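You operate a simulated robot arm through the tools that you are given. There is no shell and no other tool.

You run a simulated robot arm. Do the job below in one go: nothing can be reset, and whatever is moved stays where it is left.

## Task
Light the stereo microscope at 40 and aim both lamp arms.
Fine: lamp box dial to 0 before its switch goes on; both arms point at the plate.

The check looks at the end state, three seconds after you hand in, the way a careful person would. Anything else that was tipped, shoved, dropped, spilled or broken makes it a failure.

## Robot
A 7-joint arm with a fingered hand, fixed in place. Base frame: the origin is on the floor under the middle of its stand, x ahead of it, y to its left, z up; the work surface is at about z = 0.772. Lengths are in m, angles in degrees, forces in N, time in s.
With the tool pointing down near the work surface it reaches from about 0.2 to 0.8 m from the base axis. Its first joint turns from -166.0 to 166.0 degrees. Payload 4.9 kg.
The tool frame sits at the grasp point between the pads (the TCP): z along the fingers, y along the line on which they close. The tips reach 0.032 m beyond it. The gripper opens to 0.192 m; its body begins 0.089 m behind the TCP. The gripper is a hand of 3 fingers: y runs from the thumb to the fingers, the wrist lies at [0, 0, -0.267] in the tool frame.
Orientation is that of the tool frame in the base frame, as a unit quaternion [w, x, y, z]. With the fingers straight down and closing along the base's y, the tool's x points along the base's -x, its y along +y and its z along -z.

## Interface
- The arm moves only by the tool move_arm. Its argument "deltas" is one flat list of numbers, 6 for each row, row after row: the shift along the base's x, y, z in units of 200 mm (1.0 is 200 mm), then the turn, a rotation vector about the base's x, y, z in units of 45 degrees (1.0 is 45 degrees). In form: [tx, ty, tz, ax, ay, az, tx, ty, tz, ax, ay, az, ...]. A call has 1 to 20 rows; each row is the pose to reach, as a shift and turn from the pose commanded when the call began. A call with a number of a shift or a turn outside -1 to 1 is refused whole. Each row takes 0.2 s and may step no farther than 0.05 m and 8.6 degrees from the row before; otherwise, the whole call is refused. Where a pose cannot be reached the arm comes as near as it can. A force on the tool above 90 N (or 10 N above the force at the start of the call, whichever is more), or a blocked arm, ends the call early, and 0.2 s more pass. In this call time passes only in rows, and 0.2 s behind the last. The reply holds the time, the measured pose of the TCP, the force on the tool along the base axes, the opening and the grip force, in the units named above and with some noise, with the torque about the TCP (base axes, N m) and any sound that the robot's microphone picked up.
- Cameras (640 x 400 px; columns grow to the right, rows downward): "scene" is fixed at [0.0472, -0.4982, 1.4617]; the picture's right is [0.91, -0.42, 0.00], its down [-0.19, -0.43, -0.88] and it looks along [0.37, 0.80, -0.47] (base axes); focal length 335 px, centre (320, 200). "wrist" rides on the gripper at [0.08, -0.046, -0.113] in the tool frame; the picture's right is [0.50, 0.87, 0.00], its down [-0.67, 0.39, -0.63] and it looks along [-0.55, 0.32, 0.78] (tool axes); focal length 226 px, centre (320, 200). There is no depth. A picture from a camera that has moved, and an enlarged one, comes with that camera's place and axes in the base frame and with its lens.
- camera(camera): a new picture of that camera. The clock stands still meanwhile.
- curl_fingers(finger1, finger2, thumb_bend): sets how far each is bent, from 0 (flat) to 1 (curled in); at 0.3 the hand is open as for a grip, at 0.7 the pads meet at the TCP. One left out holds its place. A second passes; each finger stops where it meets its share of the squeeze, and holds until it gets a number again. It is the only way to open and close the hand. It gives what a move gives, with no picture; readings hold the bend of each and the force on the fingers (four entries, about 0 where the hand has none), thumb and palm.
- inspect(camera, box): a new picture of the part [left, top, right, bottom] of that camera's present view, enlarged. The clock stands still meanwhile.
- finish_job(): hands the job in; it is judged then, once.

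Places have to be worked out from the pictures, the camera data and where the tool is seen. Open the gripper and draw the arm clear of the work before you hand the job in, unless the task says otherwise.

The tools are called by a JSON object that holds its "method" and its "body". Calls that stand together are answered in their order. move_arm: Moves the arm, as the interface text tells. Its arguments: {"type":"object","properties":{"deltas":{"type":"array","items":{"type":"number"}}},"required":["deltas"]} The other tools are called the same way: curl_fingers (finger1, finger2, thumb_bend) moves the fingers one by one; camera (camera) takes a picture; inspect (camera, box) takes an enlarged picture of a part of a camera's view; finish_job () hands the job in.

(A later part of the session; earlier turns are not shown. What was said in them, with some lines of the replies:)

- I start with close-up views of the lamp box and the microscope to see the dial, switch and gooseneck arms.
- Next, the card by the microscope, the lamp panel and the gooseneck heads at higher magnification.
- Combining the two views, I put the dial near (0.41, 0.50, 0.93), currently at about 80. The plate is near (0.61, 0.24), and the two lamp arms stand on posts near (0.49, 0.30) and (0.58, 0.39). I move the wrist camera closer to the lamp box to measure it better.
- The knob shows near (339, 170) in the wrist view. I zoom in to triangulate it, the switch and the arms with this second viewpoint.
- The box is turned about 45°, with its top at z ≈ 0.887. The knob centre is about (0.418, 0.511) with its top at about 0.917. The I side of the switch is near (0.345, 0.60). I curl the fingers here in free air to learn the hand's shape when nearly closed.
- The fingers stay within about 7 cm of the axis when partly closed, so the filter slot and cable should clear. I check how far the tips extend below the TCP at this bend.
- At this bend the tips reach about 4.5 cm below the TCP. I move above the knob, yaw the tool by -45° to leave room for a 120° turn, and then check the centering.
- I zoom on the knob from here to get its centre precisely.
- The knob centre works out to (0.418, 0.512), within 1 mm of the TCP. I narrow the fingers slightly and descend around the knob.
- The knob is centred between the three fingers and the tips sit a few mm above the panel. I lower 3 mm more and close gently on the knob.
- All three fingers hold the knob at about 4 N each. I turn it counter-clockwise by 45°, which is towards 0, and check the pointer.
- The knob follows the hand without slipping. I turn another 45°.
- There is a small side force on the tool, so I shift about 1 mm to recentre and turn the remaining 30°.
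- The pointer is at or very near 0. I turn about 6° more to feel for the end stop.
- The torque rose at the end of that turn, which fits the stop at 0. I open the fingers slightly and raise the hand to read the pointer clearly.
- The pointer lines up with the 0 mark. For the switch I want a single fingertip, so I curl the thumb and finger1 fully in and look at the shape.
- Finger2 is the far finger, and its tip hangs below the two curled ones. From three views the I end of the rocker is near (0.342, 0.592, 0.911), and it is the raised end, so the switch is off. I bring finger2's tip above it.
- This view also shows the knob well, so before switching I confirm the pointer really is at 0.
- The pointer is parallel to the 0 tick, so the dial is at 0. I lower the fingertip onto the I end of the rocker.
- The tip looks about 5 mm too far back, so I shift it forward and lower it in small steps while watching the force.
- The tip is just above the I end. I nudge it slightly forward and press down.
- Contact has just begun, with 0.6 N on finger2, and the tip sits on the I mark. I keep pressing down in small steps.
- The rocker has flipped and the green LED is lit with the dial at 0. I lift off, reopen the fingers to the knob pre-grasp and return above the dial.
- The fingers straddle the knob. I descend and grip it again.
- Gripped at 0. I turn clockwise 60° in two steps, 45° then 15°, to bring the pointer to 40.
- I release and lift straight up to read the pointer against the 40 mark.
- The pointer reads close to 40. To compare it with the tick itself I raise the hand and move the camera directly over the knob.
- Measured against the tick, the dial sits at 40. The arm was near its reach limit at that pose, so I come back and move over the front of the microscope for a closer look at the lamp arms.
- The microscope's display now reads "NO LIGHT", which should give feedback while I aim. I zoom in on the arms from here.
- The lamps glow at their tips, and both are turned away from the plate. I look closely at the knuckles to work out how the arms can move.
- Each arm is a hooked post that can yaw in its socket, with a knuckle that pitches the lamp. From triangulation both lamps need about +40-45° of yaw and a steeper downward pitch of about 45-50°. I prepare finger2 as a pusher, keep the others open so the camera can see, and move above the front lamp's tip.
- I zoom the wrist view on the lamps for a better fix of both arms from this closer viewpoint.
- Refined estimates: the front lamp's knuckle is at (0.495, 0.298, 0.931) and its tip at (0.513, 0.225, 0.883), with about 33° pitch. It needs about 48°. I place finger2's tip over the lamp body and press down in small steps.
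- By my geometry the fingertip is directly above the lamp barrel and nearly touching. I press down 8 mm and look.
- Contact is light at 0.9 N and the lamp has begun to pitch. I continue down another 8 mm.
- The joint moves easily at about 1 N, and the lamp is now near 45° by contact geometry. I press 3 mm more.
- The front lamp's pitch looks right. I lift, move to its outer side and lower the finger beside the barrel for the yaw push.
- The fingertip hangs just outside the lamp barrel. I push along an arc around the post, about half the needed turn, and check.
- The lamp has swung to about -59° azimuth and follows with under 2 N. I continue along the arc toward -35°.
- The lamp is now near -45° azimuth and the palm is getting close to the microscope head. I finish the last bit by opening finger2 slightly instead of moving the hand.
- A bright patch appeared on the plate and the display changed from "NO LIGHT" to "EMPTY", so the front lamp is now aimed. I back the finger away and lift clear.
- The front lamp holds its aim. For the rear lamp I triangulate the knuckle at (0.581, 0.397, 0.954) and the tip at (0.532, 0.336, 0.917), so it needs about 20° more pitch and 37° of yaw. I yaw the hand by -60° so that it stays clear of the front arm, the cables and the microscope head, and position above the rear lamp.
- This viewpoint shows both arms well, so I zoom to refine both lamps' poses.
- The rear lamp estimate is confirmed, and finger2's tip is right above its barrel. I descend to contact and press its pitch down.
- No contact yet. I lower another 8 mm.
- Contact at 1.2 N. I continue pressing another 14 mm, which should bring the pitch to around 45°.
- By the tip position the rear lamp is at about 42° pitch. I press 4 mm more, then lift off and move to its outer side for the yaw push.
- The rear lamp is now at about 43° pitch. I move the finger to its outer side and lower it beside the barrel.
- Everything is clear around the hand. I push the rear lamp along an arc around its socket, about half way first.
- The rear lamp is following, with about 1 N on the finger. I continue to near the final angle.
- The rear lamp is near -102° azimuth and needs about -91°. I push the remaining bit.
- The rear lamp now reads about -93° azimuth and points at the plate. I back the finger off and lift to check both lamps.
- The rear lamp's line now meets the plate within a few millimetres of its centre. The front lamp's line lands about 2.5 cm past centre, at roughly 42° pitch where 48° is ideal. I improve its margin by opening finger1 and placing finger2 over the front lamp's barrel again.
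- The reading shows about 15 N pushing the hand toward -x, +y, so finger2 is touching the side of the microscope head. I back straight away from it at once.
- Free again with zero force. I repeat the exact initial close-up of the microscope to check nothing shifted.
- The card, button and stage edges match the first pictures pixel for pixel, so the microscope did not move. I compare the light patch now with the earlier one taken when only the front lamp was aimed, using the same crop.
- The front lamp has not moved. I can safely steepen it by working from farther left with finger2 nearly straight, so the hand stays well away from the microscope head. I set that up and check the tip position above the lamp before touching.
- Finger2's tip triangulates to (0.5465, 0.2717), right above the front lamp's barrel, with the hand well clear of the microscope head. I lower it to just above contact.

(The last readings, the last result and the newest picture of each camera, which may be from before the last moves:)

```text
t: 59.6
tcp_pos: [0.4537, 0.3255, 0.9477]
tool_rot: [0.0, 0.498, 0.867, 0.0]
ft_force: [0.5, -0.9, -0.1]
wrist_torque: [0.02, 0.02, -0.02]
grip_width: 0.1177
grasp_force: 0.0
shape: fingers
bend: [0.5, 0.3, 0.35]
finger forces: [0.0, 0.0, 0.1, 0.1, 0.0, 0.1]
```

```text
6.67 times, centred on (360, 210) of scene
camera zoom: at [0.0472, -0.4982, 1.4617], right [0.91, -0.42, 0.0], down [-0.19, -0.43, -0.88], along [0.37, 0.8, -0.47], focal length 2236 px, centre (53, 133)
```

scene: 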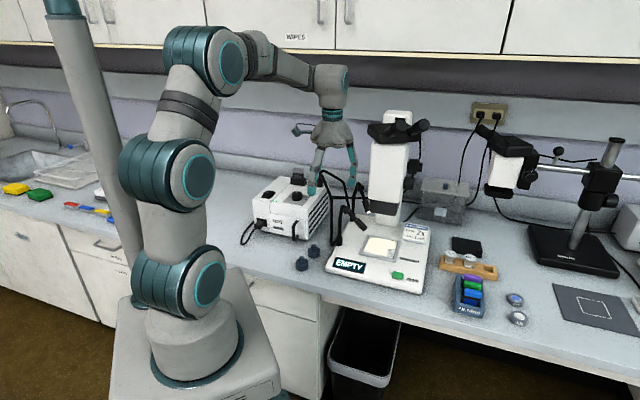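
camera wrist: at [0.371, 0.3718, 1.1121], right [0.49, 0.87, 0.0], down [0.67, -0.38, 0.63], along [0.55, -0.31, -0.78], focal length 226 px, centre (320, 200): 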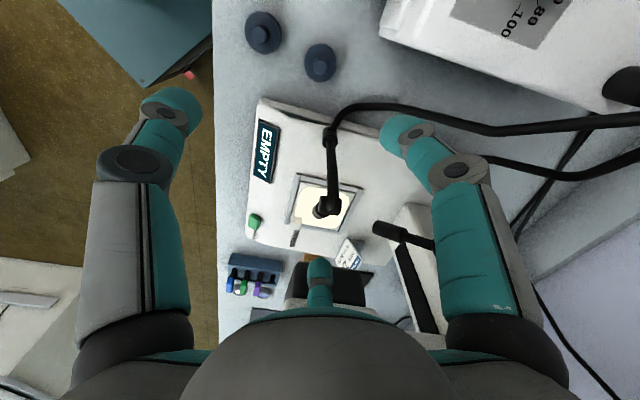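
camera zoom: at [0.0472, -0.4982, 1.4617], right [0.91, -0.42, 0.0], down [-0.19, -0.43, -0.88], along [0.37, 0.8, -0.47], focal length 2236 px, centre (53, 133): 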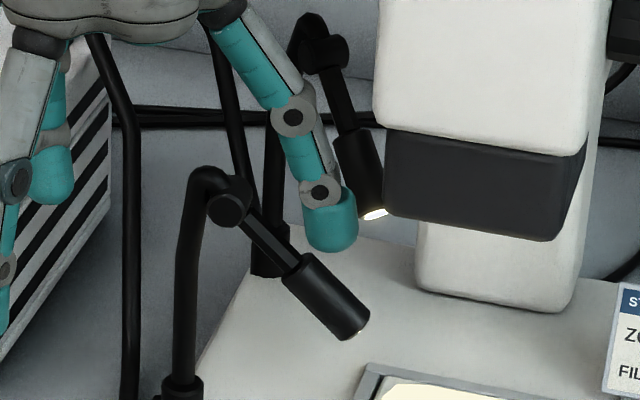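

The tip is just above the barrel. I press in small steps, checking force and view.

{"method": "move_arm", "body": {"deltas": [0, 0, -0.02, 0, 0, 0, 0, 0, -0.04, 0, 0, 0]}}

{"method": "inspect", "body": {"camera": "scene", "box": [330, 180, 390, 240]}}

```text
t: 60.2
tcp_pos: [0.4544, 0.3257, 0.9406]
tool_rot: [0.0, 0.497, 0.868, 0.0]
ft_force: [-0.2, 0.3, -0.2]
wrist_torque: [0.01, 0.0, -0.01]
grip_width: 0.1181
grasp_force: 0.1
shape: fingers
bend: [0.5, 0.3, 0.35]
finger forces: [0.1, 0.1, 0.0, 0.1, 0.1, 0.1]
```

```text
6.67 times, centred on (360, 210) of scene
camera zoom: at [0.0472, -0.4982, 1.4617], right [0.91, -0.42, 0.0], down [-0.19, -0.43, -0.88], along [0.37, 0.8, -0.47], focal length 2236 px, centre (53, 133)
```

zoom: 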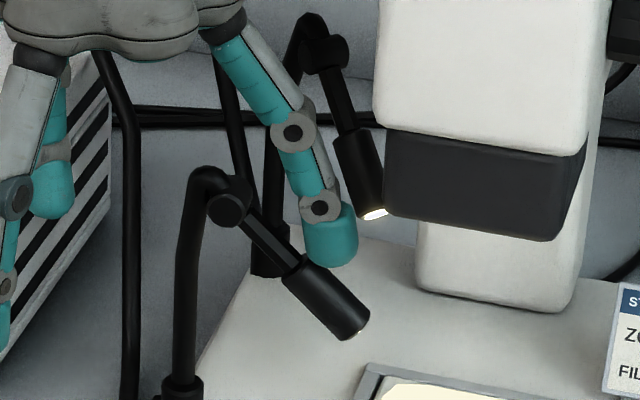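

About to touch. I press another 4 mm.

{"method": "move_arm", "body": {"deltas": [0, 0, -0.02, 0, 0, 0]}}

{"method": "inspect", "body": {"camera": "scene", "box": [330, 180, 390, 240]}}

{"method": "inspect", "body": {"camera": "wrist", "box": [260, 130, 400, 280]}}

```text
t: 60.6
tcp_pos: [0.453, 0.326, 0.9363]
tool_rot: [0.0, 0.497, 0.867, 0.0]
ft_force: [-0.6, -0.6, 1.6]
wrist_torque: [-0.07, -0.16, 0.0]
grip_width: 0.1181
grasp_force: 0.5
shape: fingers
bend: [0.5, 0.3, 0.35]
finger forces: [0.0, 1.2, 0.0, 0.1, 0.1, 0.0]
```

```text
6.67 times, centred on (360, 210) of scene
camera zoom: at [0.0472, -0.4982, 1.4617], right [0.91, -0.42, 0.0], down [-0.19, -0.43, -0.88], along [0.37, 0.8, -0.47], focal length 2236 px, centre (53, 133)
```

zoom: 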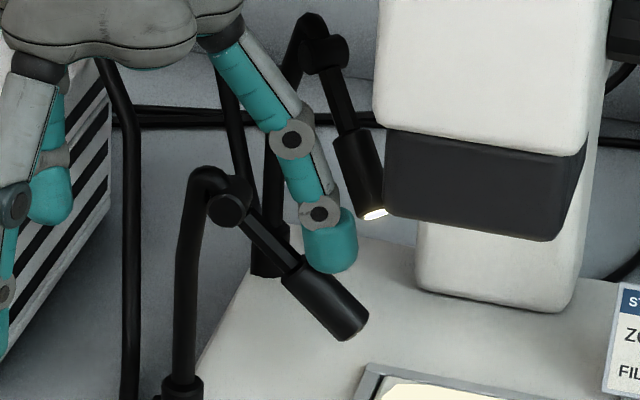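

```text
2.67 times, centred on (330, 205) of wrist
camera zoom: at [0.371, 0.3711, 1.0493], right [0.49, 0.87, 0.0], down [0.67, -0.38, 0.63], along [0.55, -0.31, -0.77], focal length 603 px, centre (293, 187)
```

zoom: 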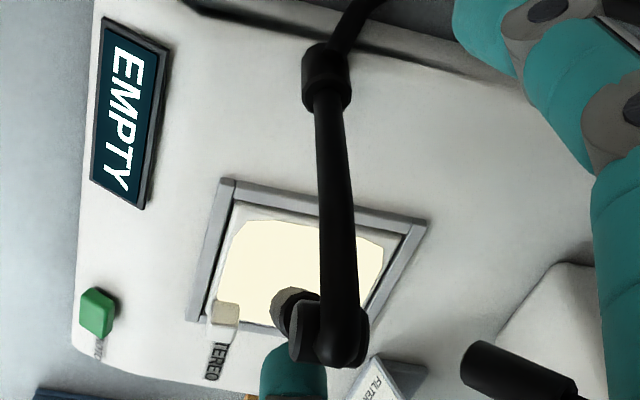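

Contact at 1.2 N, and the lamp is tilting. I press 4 mm further to reach about 47°.

{"method": "move_arm", "body": {"deltas": [0, 0, -0.02, 0, 0, 0]}}

{"method": "inspect", "body": {"camera": "scene", "box": [330, 180, 390, 240]}}

{"method": "inspect", "body": {"camera": "wrist", "box": [260, 130, 400, 280]}}

```text
t: 61.0
tcp_pos: [0.4529, 0.3264, 0.9333]
tool_rot: [0.0, 0.497, 0.868, -0.001]
ft_force: [0.8, 0.4, 2.5]
wrist_torque: [-0.09, -0.19, 0.0]
grip_width: 0.118
grasp_force: 0.8
shape: fingers
bend: [0.5, 0.29, 0.35]
finger forces: [0.0, 1.4, 0.1, 0.1, 0.0, 0.0]
```

```text
6.67 times, centred on (360, 210) of scene
camera zoom: at [0.0472, -0.4982, 1.4617], right [0.91, -0.42, 0.0], down [-0.19, -0.43, -0.88], along [0.37, 0.8, -0.47], focal length 2236 px, centre (53, 133)
```

zoom: 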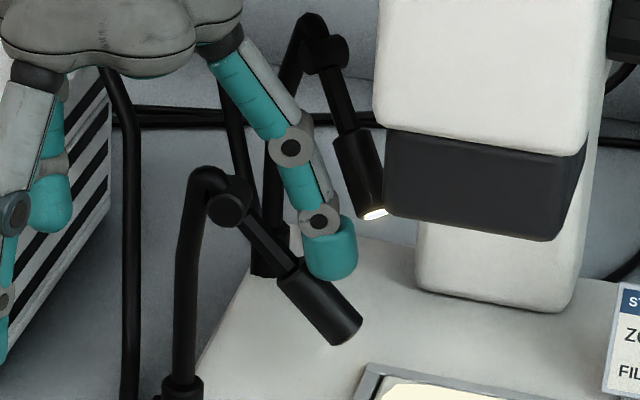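

```text
2.67 times, centred on (330, 205) of wrist
camera zoom: at [0.3707, 0.3712, 1.0451], right [0.49, 0.87, 0.0], down [0.67, -0.38, 0.63], along [0.55, -0.31, -0.77], focal length 603 px, centre (293, 187)
```

zoom: 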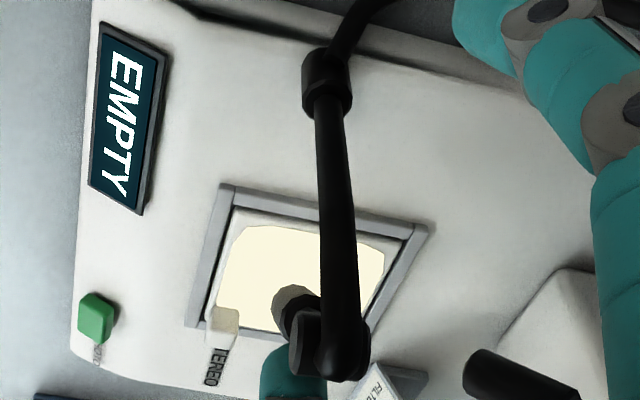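

The lamp steepened by about 4°, to roughly 45-46°. I lift straight up and check both lamps again.

{"method": "move_arm", "body": {"deltas": [0, 0, 0.1, 0, 0, 0, 0, 0, 0.25, 0, 0, 0, 0, 0, 0.4, 0, 0, 0, 0, 0, 0.55, 0, 0, 0]}}

{"method": "inspect", "body": {"camera": "scene", "box": [325, 165, 405, 255]}}

{"method": "inspect", "body": {"camera": "wrist", "box": [260, 120, 420, 260]}}

```text
t: 62.0
tcp_pos: [0.4547, 0.3247, 1.0418]
tool_rot: [0.0, 0.497, 0.868, 0.001]
ft_force: [-0.3, 0.6, -1.1]
wrist_torque: [0.01, -0.01, -0.02]
grip_width: 0.1178
grasp_force: 0.1
shape: fingers
bend: [0.5, 0.3, 0.35]
finger forces: [0.0, 0.1, 0.1, 0.0, 0.1, 0.1]
```

```text
4.44 times, centred on (365, 210) of scene
camera zoom: at [0.0472, -0.4982, 1.4617], right [0.91, -0.42, 0.0], down [-0.19, -0.43, -0.88], along [0.37, 0.8, -0.47], focal length 1490 px, centre (120, 156)
```

zoom: 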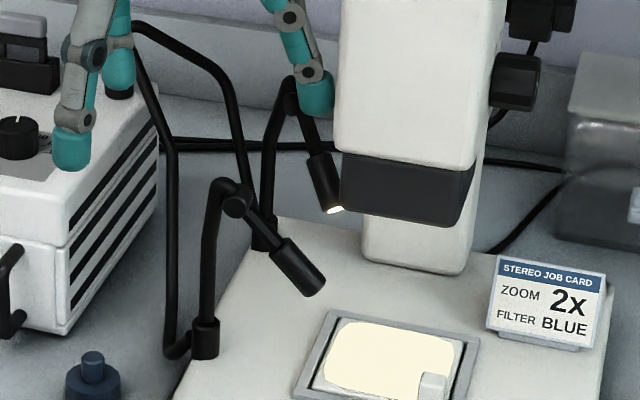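

```text
2.86 times, centred on (340, 190) of wrist
camera zoom: at [0.3724, 0.3699, 1.1548], right [0.49, 0.87, 0.0], down [0.67, -0.38, 0.63], along [0.55, -0.31, -0.78], focal length 646 px, centre (263, 229)
```

zoom: 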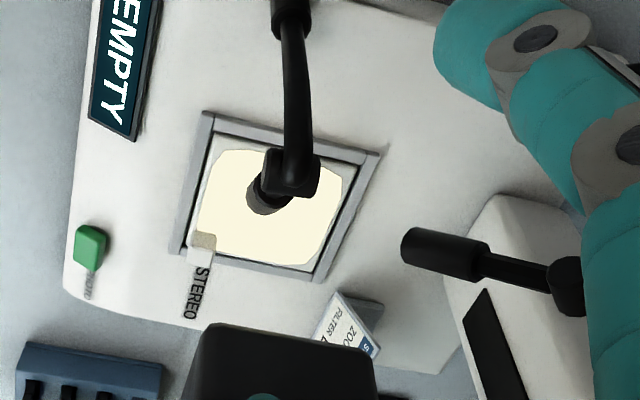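

Both lamps now point near the plate centre. By my fit the rear one is within about 1 cm and the front one within about 1.7 cm, mostly a small yaw error. I give the front lamp a last few degrees of yaw from its outer side, keeping the hand far from the microscope.

{"method": "move_arm", "body": {"deltas": [-0.06, -0.06, 0, 0, 0, 0, -0.123, -0.12, 0, 0, 0, 0, -0.123, -0.12, -0.2, 0, 0, 0, -0.123, -0.12, -0.4, 0, 0, 0, -0.123, -0.12, -0.55, 0, 0, 0, -0.123, -0.12, -0.7, 0, 0, 0]}}

{"method": "inspect", "body": {"camera": "scene", "box": [310, 165, 400, 255]}}

{"method": "inspect", "body": {"camera": "wrist", "box": [240, 150, 400, 290]}}

```text
t: 63.4
tcp_pos: [0.4305, 0.3016, 0.903]
tool_rot: [0.0, 0.497, 0.868, 0.001]
ft_force: [0.9, 0.0, 0.7]
wrist_torque: [-0.01, 0.03, 0.0]
grip_width: 0.1179
grasp_force: 0.0
shape: fingers
bend: [0.5, 0.3, 0.35]
finger forces: [0.0, 0.0, 0.0, 0.1, 0.0, 0.0]
```

```text
4.44 times, centred on (355, 210) of scene
camera zoom: at [0.0472, -0.4982, 1.4617], right [0.91, -0.42, 0.0], down [-0.19, -0.43, -0.88], along [0.37, 0.8, -0.47], focal length 1490 px, centre (164, 156)
```

zoom: 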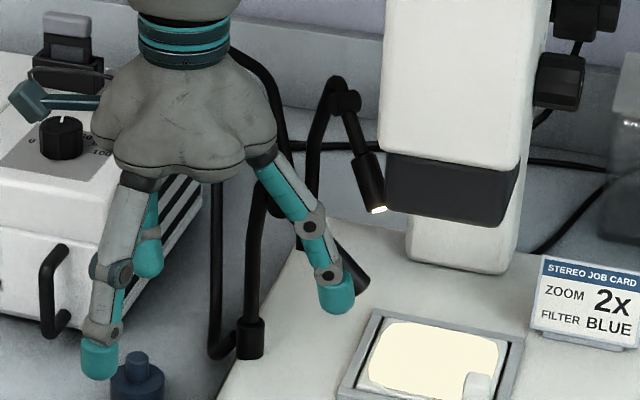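

```text
2.86 times, centred on (320, 220) of wrist
camera zoom: at [0.3481, 0.346, 1.0153], right [0.49, 0.87, 0.0], down [0.67, -0.38, 0.63], along [0.55, -0.31, -0.77], focal length 646 px, centre (320, 143)
```

zoom: 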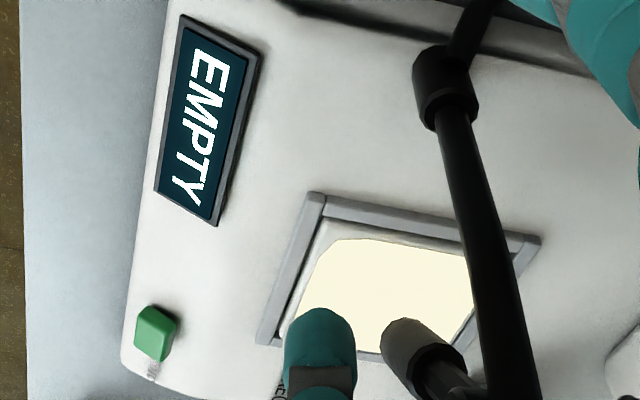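

The finger is on the outer side of the front lamp with about a 1 cm gap, and the lamp's line lands slightly left of the plate centre in this view. I push gently sideways.

{"method": "move_arm", "body": {"deltas": [0.02, 0.023, 0, 0, 0, 0, 0.04, 0.048, 0, 0, 0, 0, 0.055, 0.067, 0, 0, 0, 0]}}

{"method": "inspect", "body": {"camera": "wrist", "box": [240, 150, 400, 290]}}

```text
t: 64.2
tcp_pos: [0.4406, 0.3137, 0.9033]
tool_rot: [0.0, 0.497, 0.868, 0.0]
ft_force: [-0.7, -0.8, 0.1]
wrist_torque: [0.01, 0.0, -0.04]
grip_width: 0.118
grasp_force: 0.1
shape: fingers
bend: [0.5, 0.3, 0.35]
finger forces: [0.0, 0.3, 0.1, 0.0, 0.1, 0.0]
```

```text
2.86 times, centred on (320, 220) of wrist
camera zoom: at [0.3584, 0.3597, 1.0151], right [0.49, 0.87, 0.0], down [0.67, -0.38, 0.63], along [0.55, -0.31, -0.78], focal length 646 px, centre (320, 143)
```

zoom: 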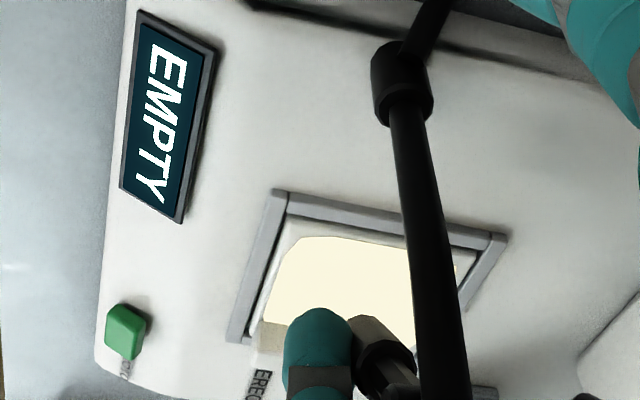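

The finger is just touching at 0.3 N. I push about 9 mm more, for around 5-6° of yaw.

{"method": "move_arm", "body": {"deltas": [0.015, 0.018, 0, 0, 0, 0, 0.029, 0.035, 0, 0, 0, 0]}}

{"method": "inspect", "body": {"camera": "wrist", "box": [240, 150, 400, 290]}}

{"method": "inspect", "body": {"camera": "scene", "box": [310, 165, 400, 255]}}

```text
t: 64.8
tcp_pos: [0.445, 0.3217, 0.9025]
tool_rot: [0.0, 0.498, 0.867, 0.0]
ft_force: [-0.6, -2.9, -1.2]
wrist_torque: [0.05, 0.2, -0.31]
grip_width: 0.1177
grasp_force: 1.2
shape: fingers
bend: [0.5, 0.3, 0.35]
finger forces: [0.1, 2.9, 0.1, 0.1, 0.0, 0.1]
```

```text
2.86 times, centred on (320, 220) of wrist
camera zoom: at [0.3633, 0.3667, 1.0156], right [0.49, 0.87, 0.0], down [0.67, -0.38, 0.63], along [0.55, -0.31, -0.78], focal length 646 px, centre (320, 143)
```

zoom: 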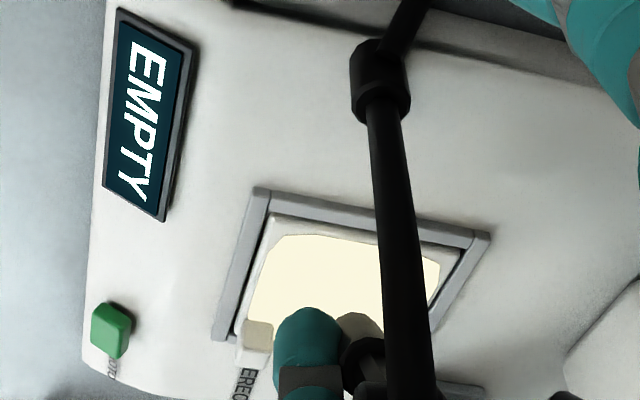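

```text
4.44 times, centred on (355, 210) of scene
camera zoom: at [0.0472, -0.4982, 1.4617], right [0.91, -0.42, 0.0], down [-0.19, -0.43, -0.88], along [0.37, 0.8, -0.47], focal length 1490 px, centre (164, 156)
```

zoom: 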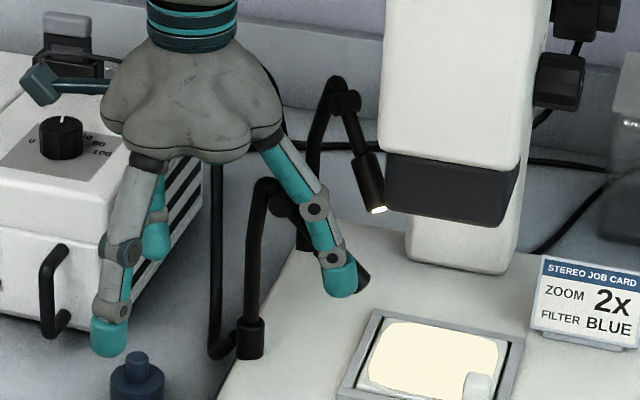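

The lamp has turned a few degrees; the finger flexed slightly at 2.9 N. I back off sideways and lift out to check.

{"method": "move_arm", "body": {"deltas": [-0.05, -0.06, 0, 0, 0, 0, -0.1, -0.12, 0, 0, 0, 0, -0.1, -0.12, 0.2, 0, 0, 0, -0.1, -0.12, 0.4, 0, 0, 0, -0.05, -0.06, 0.6, 0, 0, 0, 0, 0, 0.75, 0, 0, 0]}}

{"method": "inspect", "body": {"camera": "wrist", "box": [260, 120, 420, 260]}}

{"method": "inspect", "body": {"camera": "scene", "box": [325, 165, 405, 255]}}

```text
t: 66.2
tcp_pos: [0.4464, 0.3234, 1.0533]
tool_rot: [0.0, 0.497, 0.868, 0.0]
ft_force: [0.1, 0.3, -0.2]
wrist_torque: [-0.02, 0.02, 0.02]
grip_width: 0.1179
grasp_force: 0.0
shape: fingers
bend: [0.5, 0.3, 0.35]
finger forces: [0.1, 0.0, 0.0, 0.0, 0.0, 0.1]
```

```text
2.86 times, centred on (340, 190) of wrist
camera zoom: at [0.3653, 0.3681, 1.1658], right [0.49, 0.87, 0.0], down [0.67, -0.38, 0.63], along [0.55, -0.31, -0.78], focal length 646 px, centre (263, 229)
```

zoom: 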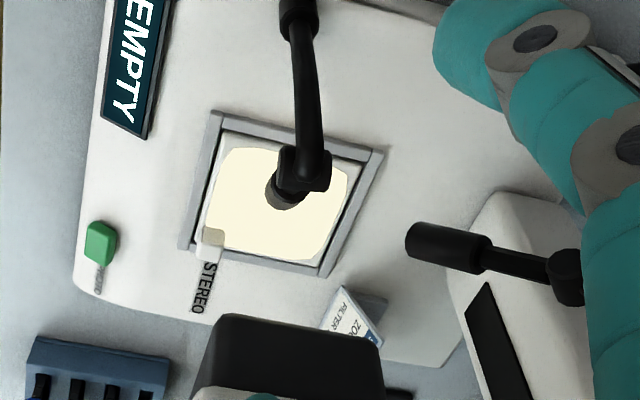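

```text
4.44 times, centred on (365, 210) of scene
camera zoom: at [0.0472, -0.4982, 1.4617], right [0.91, -0.42, 0.0], down [-0.19, -0.43, -0.88], along [0.37, 0.8, -0.47], focal length 1490 px, centre (120, 156)
```

zoom: 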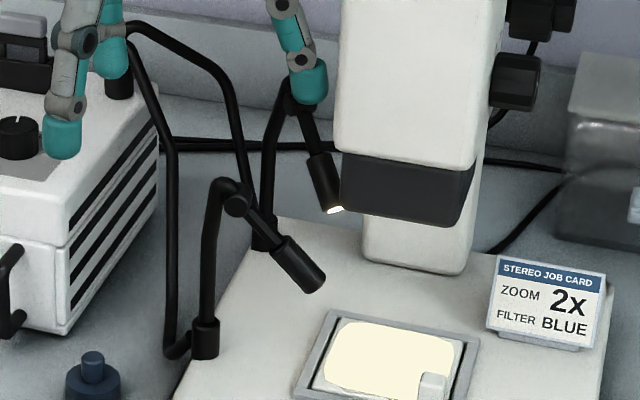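

By this fit the front lamp is now at about -38° azimuth and 47° pitch, so its line meets the plate within about 1 cm of centre, and the rear one is equally close. I raise the arm clear, then open the hand fully.

{"method": "move_arm", "body": {"deltas": [-0.03, 0.02, 0.16, 0, 0, 0, -0.07, 0.05, 0.32, 0, 0, 0, -0.11, 0.08, 0.48, 0, 0, 0, -0.15, 0.11, 0.64, 0, 0, 0, -0.19, 0.14, 0.8, 0, 0, 0, -0.22, 0.17, 0.96, 0, 0, 0]}}

{"method": "curl_fingers", "body": {"finger1": 0.3, "finger2": 0.3, "thumb_bend": 0.3}}

{"method": "camera", "body": {"camera": "scene"}}

{"method": "camera", "body": {"camera": "wrist"}}

{"method": "inspect", "body": {"camera": "scene", "box": [230, 160, 350, 260]}}

{"method": "inspect", "body": {"camera": "scene", "box": [320, 165, 430, 275]}}

```text
t: 67.6
tcp_pos: [0.4025, 0.3541, 1.2463]
tool_rot: [0.0, 0.498, 0.867, -0.001]
ft_force: [-1.0, 0.0, -0.5]
wrist_torque: [-0.03, -0.01, -0.03]
grip_width: 0.1181
grasp_force: 0.1
shape: fingers
bend: [0.5, 0.3, 0.35]
finger forces: [0.0, 0.0, 0.1, 0.0, 0.0, 0.0]
```

```text
t: 68.6
tcp_pos: [0.4024, 0.3539, 1.245]
tool_rot: [0.0, 0.497, 0.868, 0.0]
ft_force: [0.3, 0.5, 0.4]
wrist_torque: [0.0, 0.01, 0.0]
grip_width: 0.1674
grasp_force: 0.0
shape: fingers
bend: [0.3, 0.3, 0.3]
finger forces: [0.1, 0.0, 0.0, 0.1, 0.0, 0.0]
```

```text
taken
```

scene: 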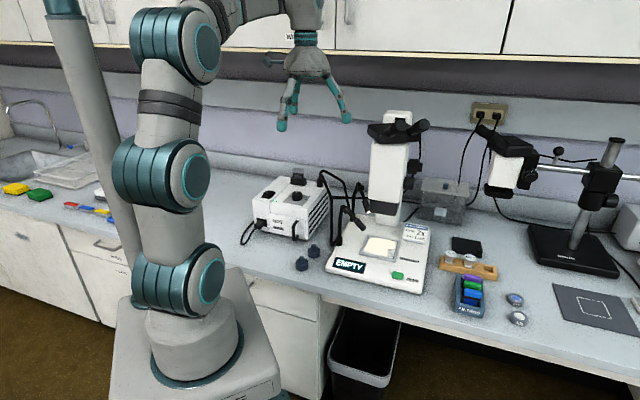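

```text
taken
camera wrist: at [0.32, 0.3994, 1.3579], right [0.49, 0.87, 0.0], down [0.67, -0.38, 0.63], along [0.55, -0.31, -0.78], focal length 226 px, centre (320, 200)
```

wrist: 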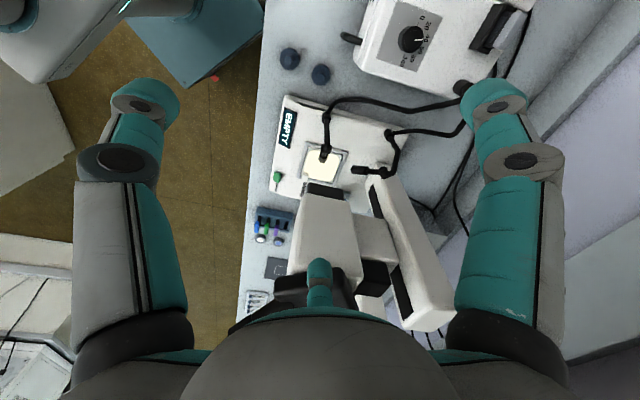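

```text
4.00 times, centred on (290, 210) of scene
camera zoom: at [0.0472, -0.4982, 1.4617], right [0.91, -0.42, 0.0], down [-0.19, -0.43, -0.88], along [0.37, 0.8, -0.47], focal length 1341 px, centre (440, 160)
```

zoom: 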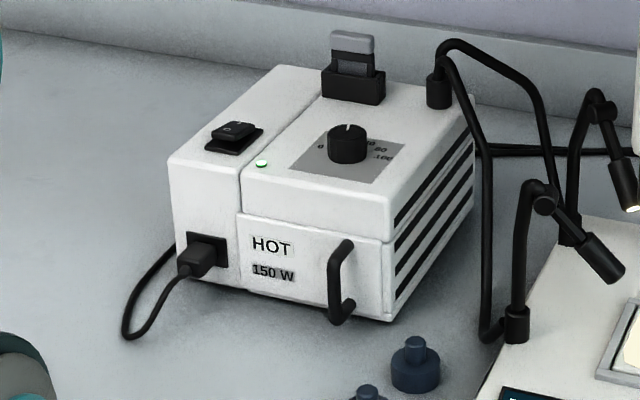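

```text
3.64 times, centred on (375, 220) of scene
camera zoom: at [0.0472, -0.4982, 1.4617], right [0.91, -0.42, 0.0], down [-0.19, -0.43, -0.88], along [0.37, 0.8, -0.47], focal length 1220 px, centre (120, 127)
```

zoom: 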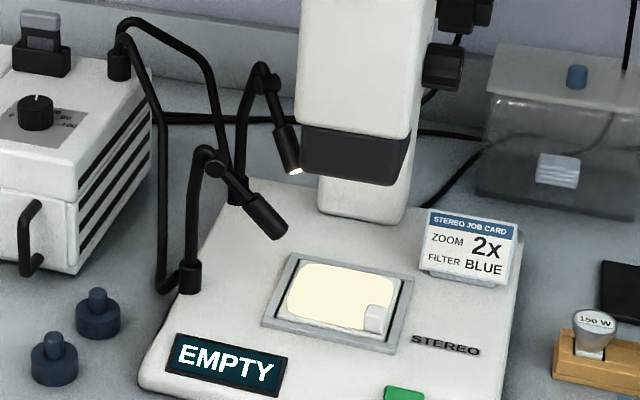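

The lamp box, bobbins, card and microscope are all where they started, and the LED is lit. One last look at the dial before handing in.

{"method": "inspect", "body": {"camera": "wrist", "box": [380, 0, 450, 75]}}

{"method": "inspect", "body": {"camera": "wrist", "box": [265, 90, 425, 210]}}

```text
5.33 times, centred on (415, 38) of wrist
camera zoom: at [0.32, 0.3994, 1.3579], right [0.49, 0.87, 0.0], down [0.67, -0.38, 0.63], along [0.55, -0.31, -0.78], focal length 1206 px, centre (-187, 1067)
```

zoom: 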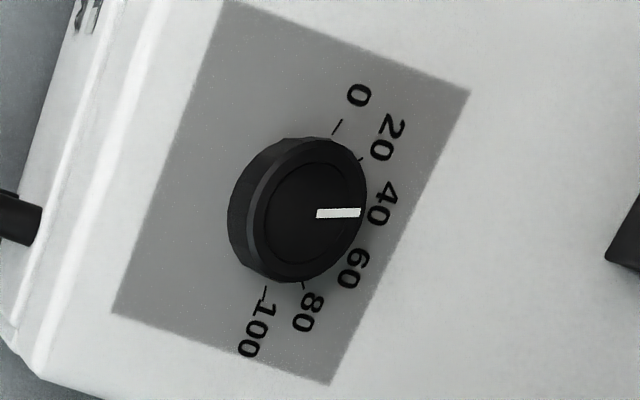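

```text
3.33 times, centred on (345, 150) of wrist
camera zoom: at [0.32, 0.3994, 1.3579], right [0.49, 0.87, 0.0], down [0.67, -0.38, 0.63], along [0.55, -0.31, -0.78], focal length 754 px, centre (237, 367)
```

zoom: 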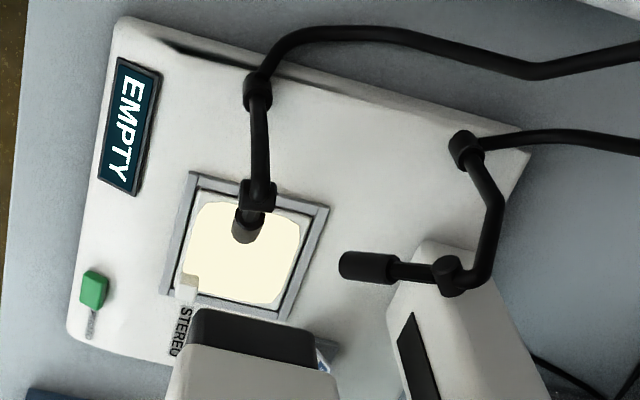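

The dial pointer sits at 40, the switch is on, the plate is lit with both arms pointing at it, and the hand is open and clear. I hand in the job.

{"method": "finish_job", "body": {}}

```text
The job is handed in.
```

The stereo microscope is lit with the lamp dial at 40, and both lamp arms point at the plate. I've handed the job in, and no result has come back.

- **Dial and switch:** I turned the dial from about 80 down to 0 and checked the pointer against the 0 mark. Then I pressed the switch on, the green light came on, and I turned the dial up to 40.
- **Lamp arms:** I tilted each arm down and swung it round. By my measurements from the pictures, each lamp's line meets the plate within about 1 cm of its centre. The plate is lit and the display changed from "NO LIGHT" to "EMPTY". That change came with the front lamp alone, so the rear lamp's aim rests on my measurements only.
- **Contact with the microscope:** While adjusting the front lamp, one finger pressed against the side of the microscope head at about 15 N, and I backed off at once. In close-ups compared with the first pictures, the stage edges, card and button had not moved, so I don't think the microscope shifted.

The fingers are open and the arm is raised clear of the work.
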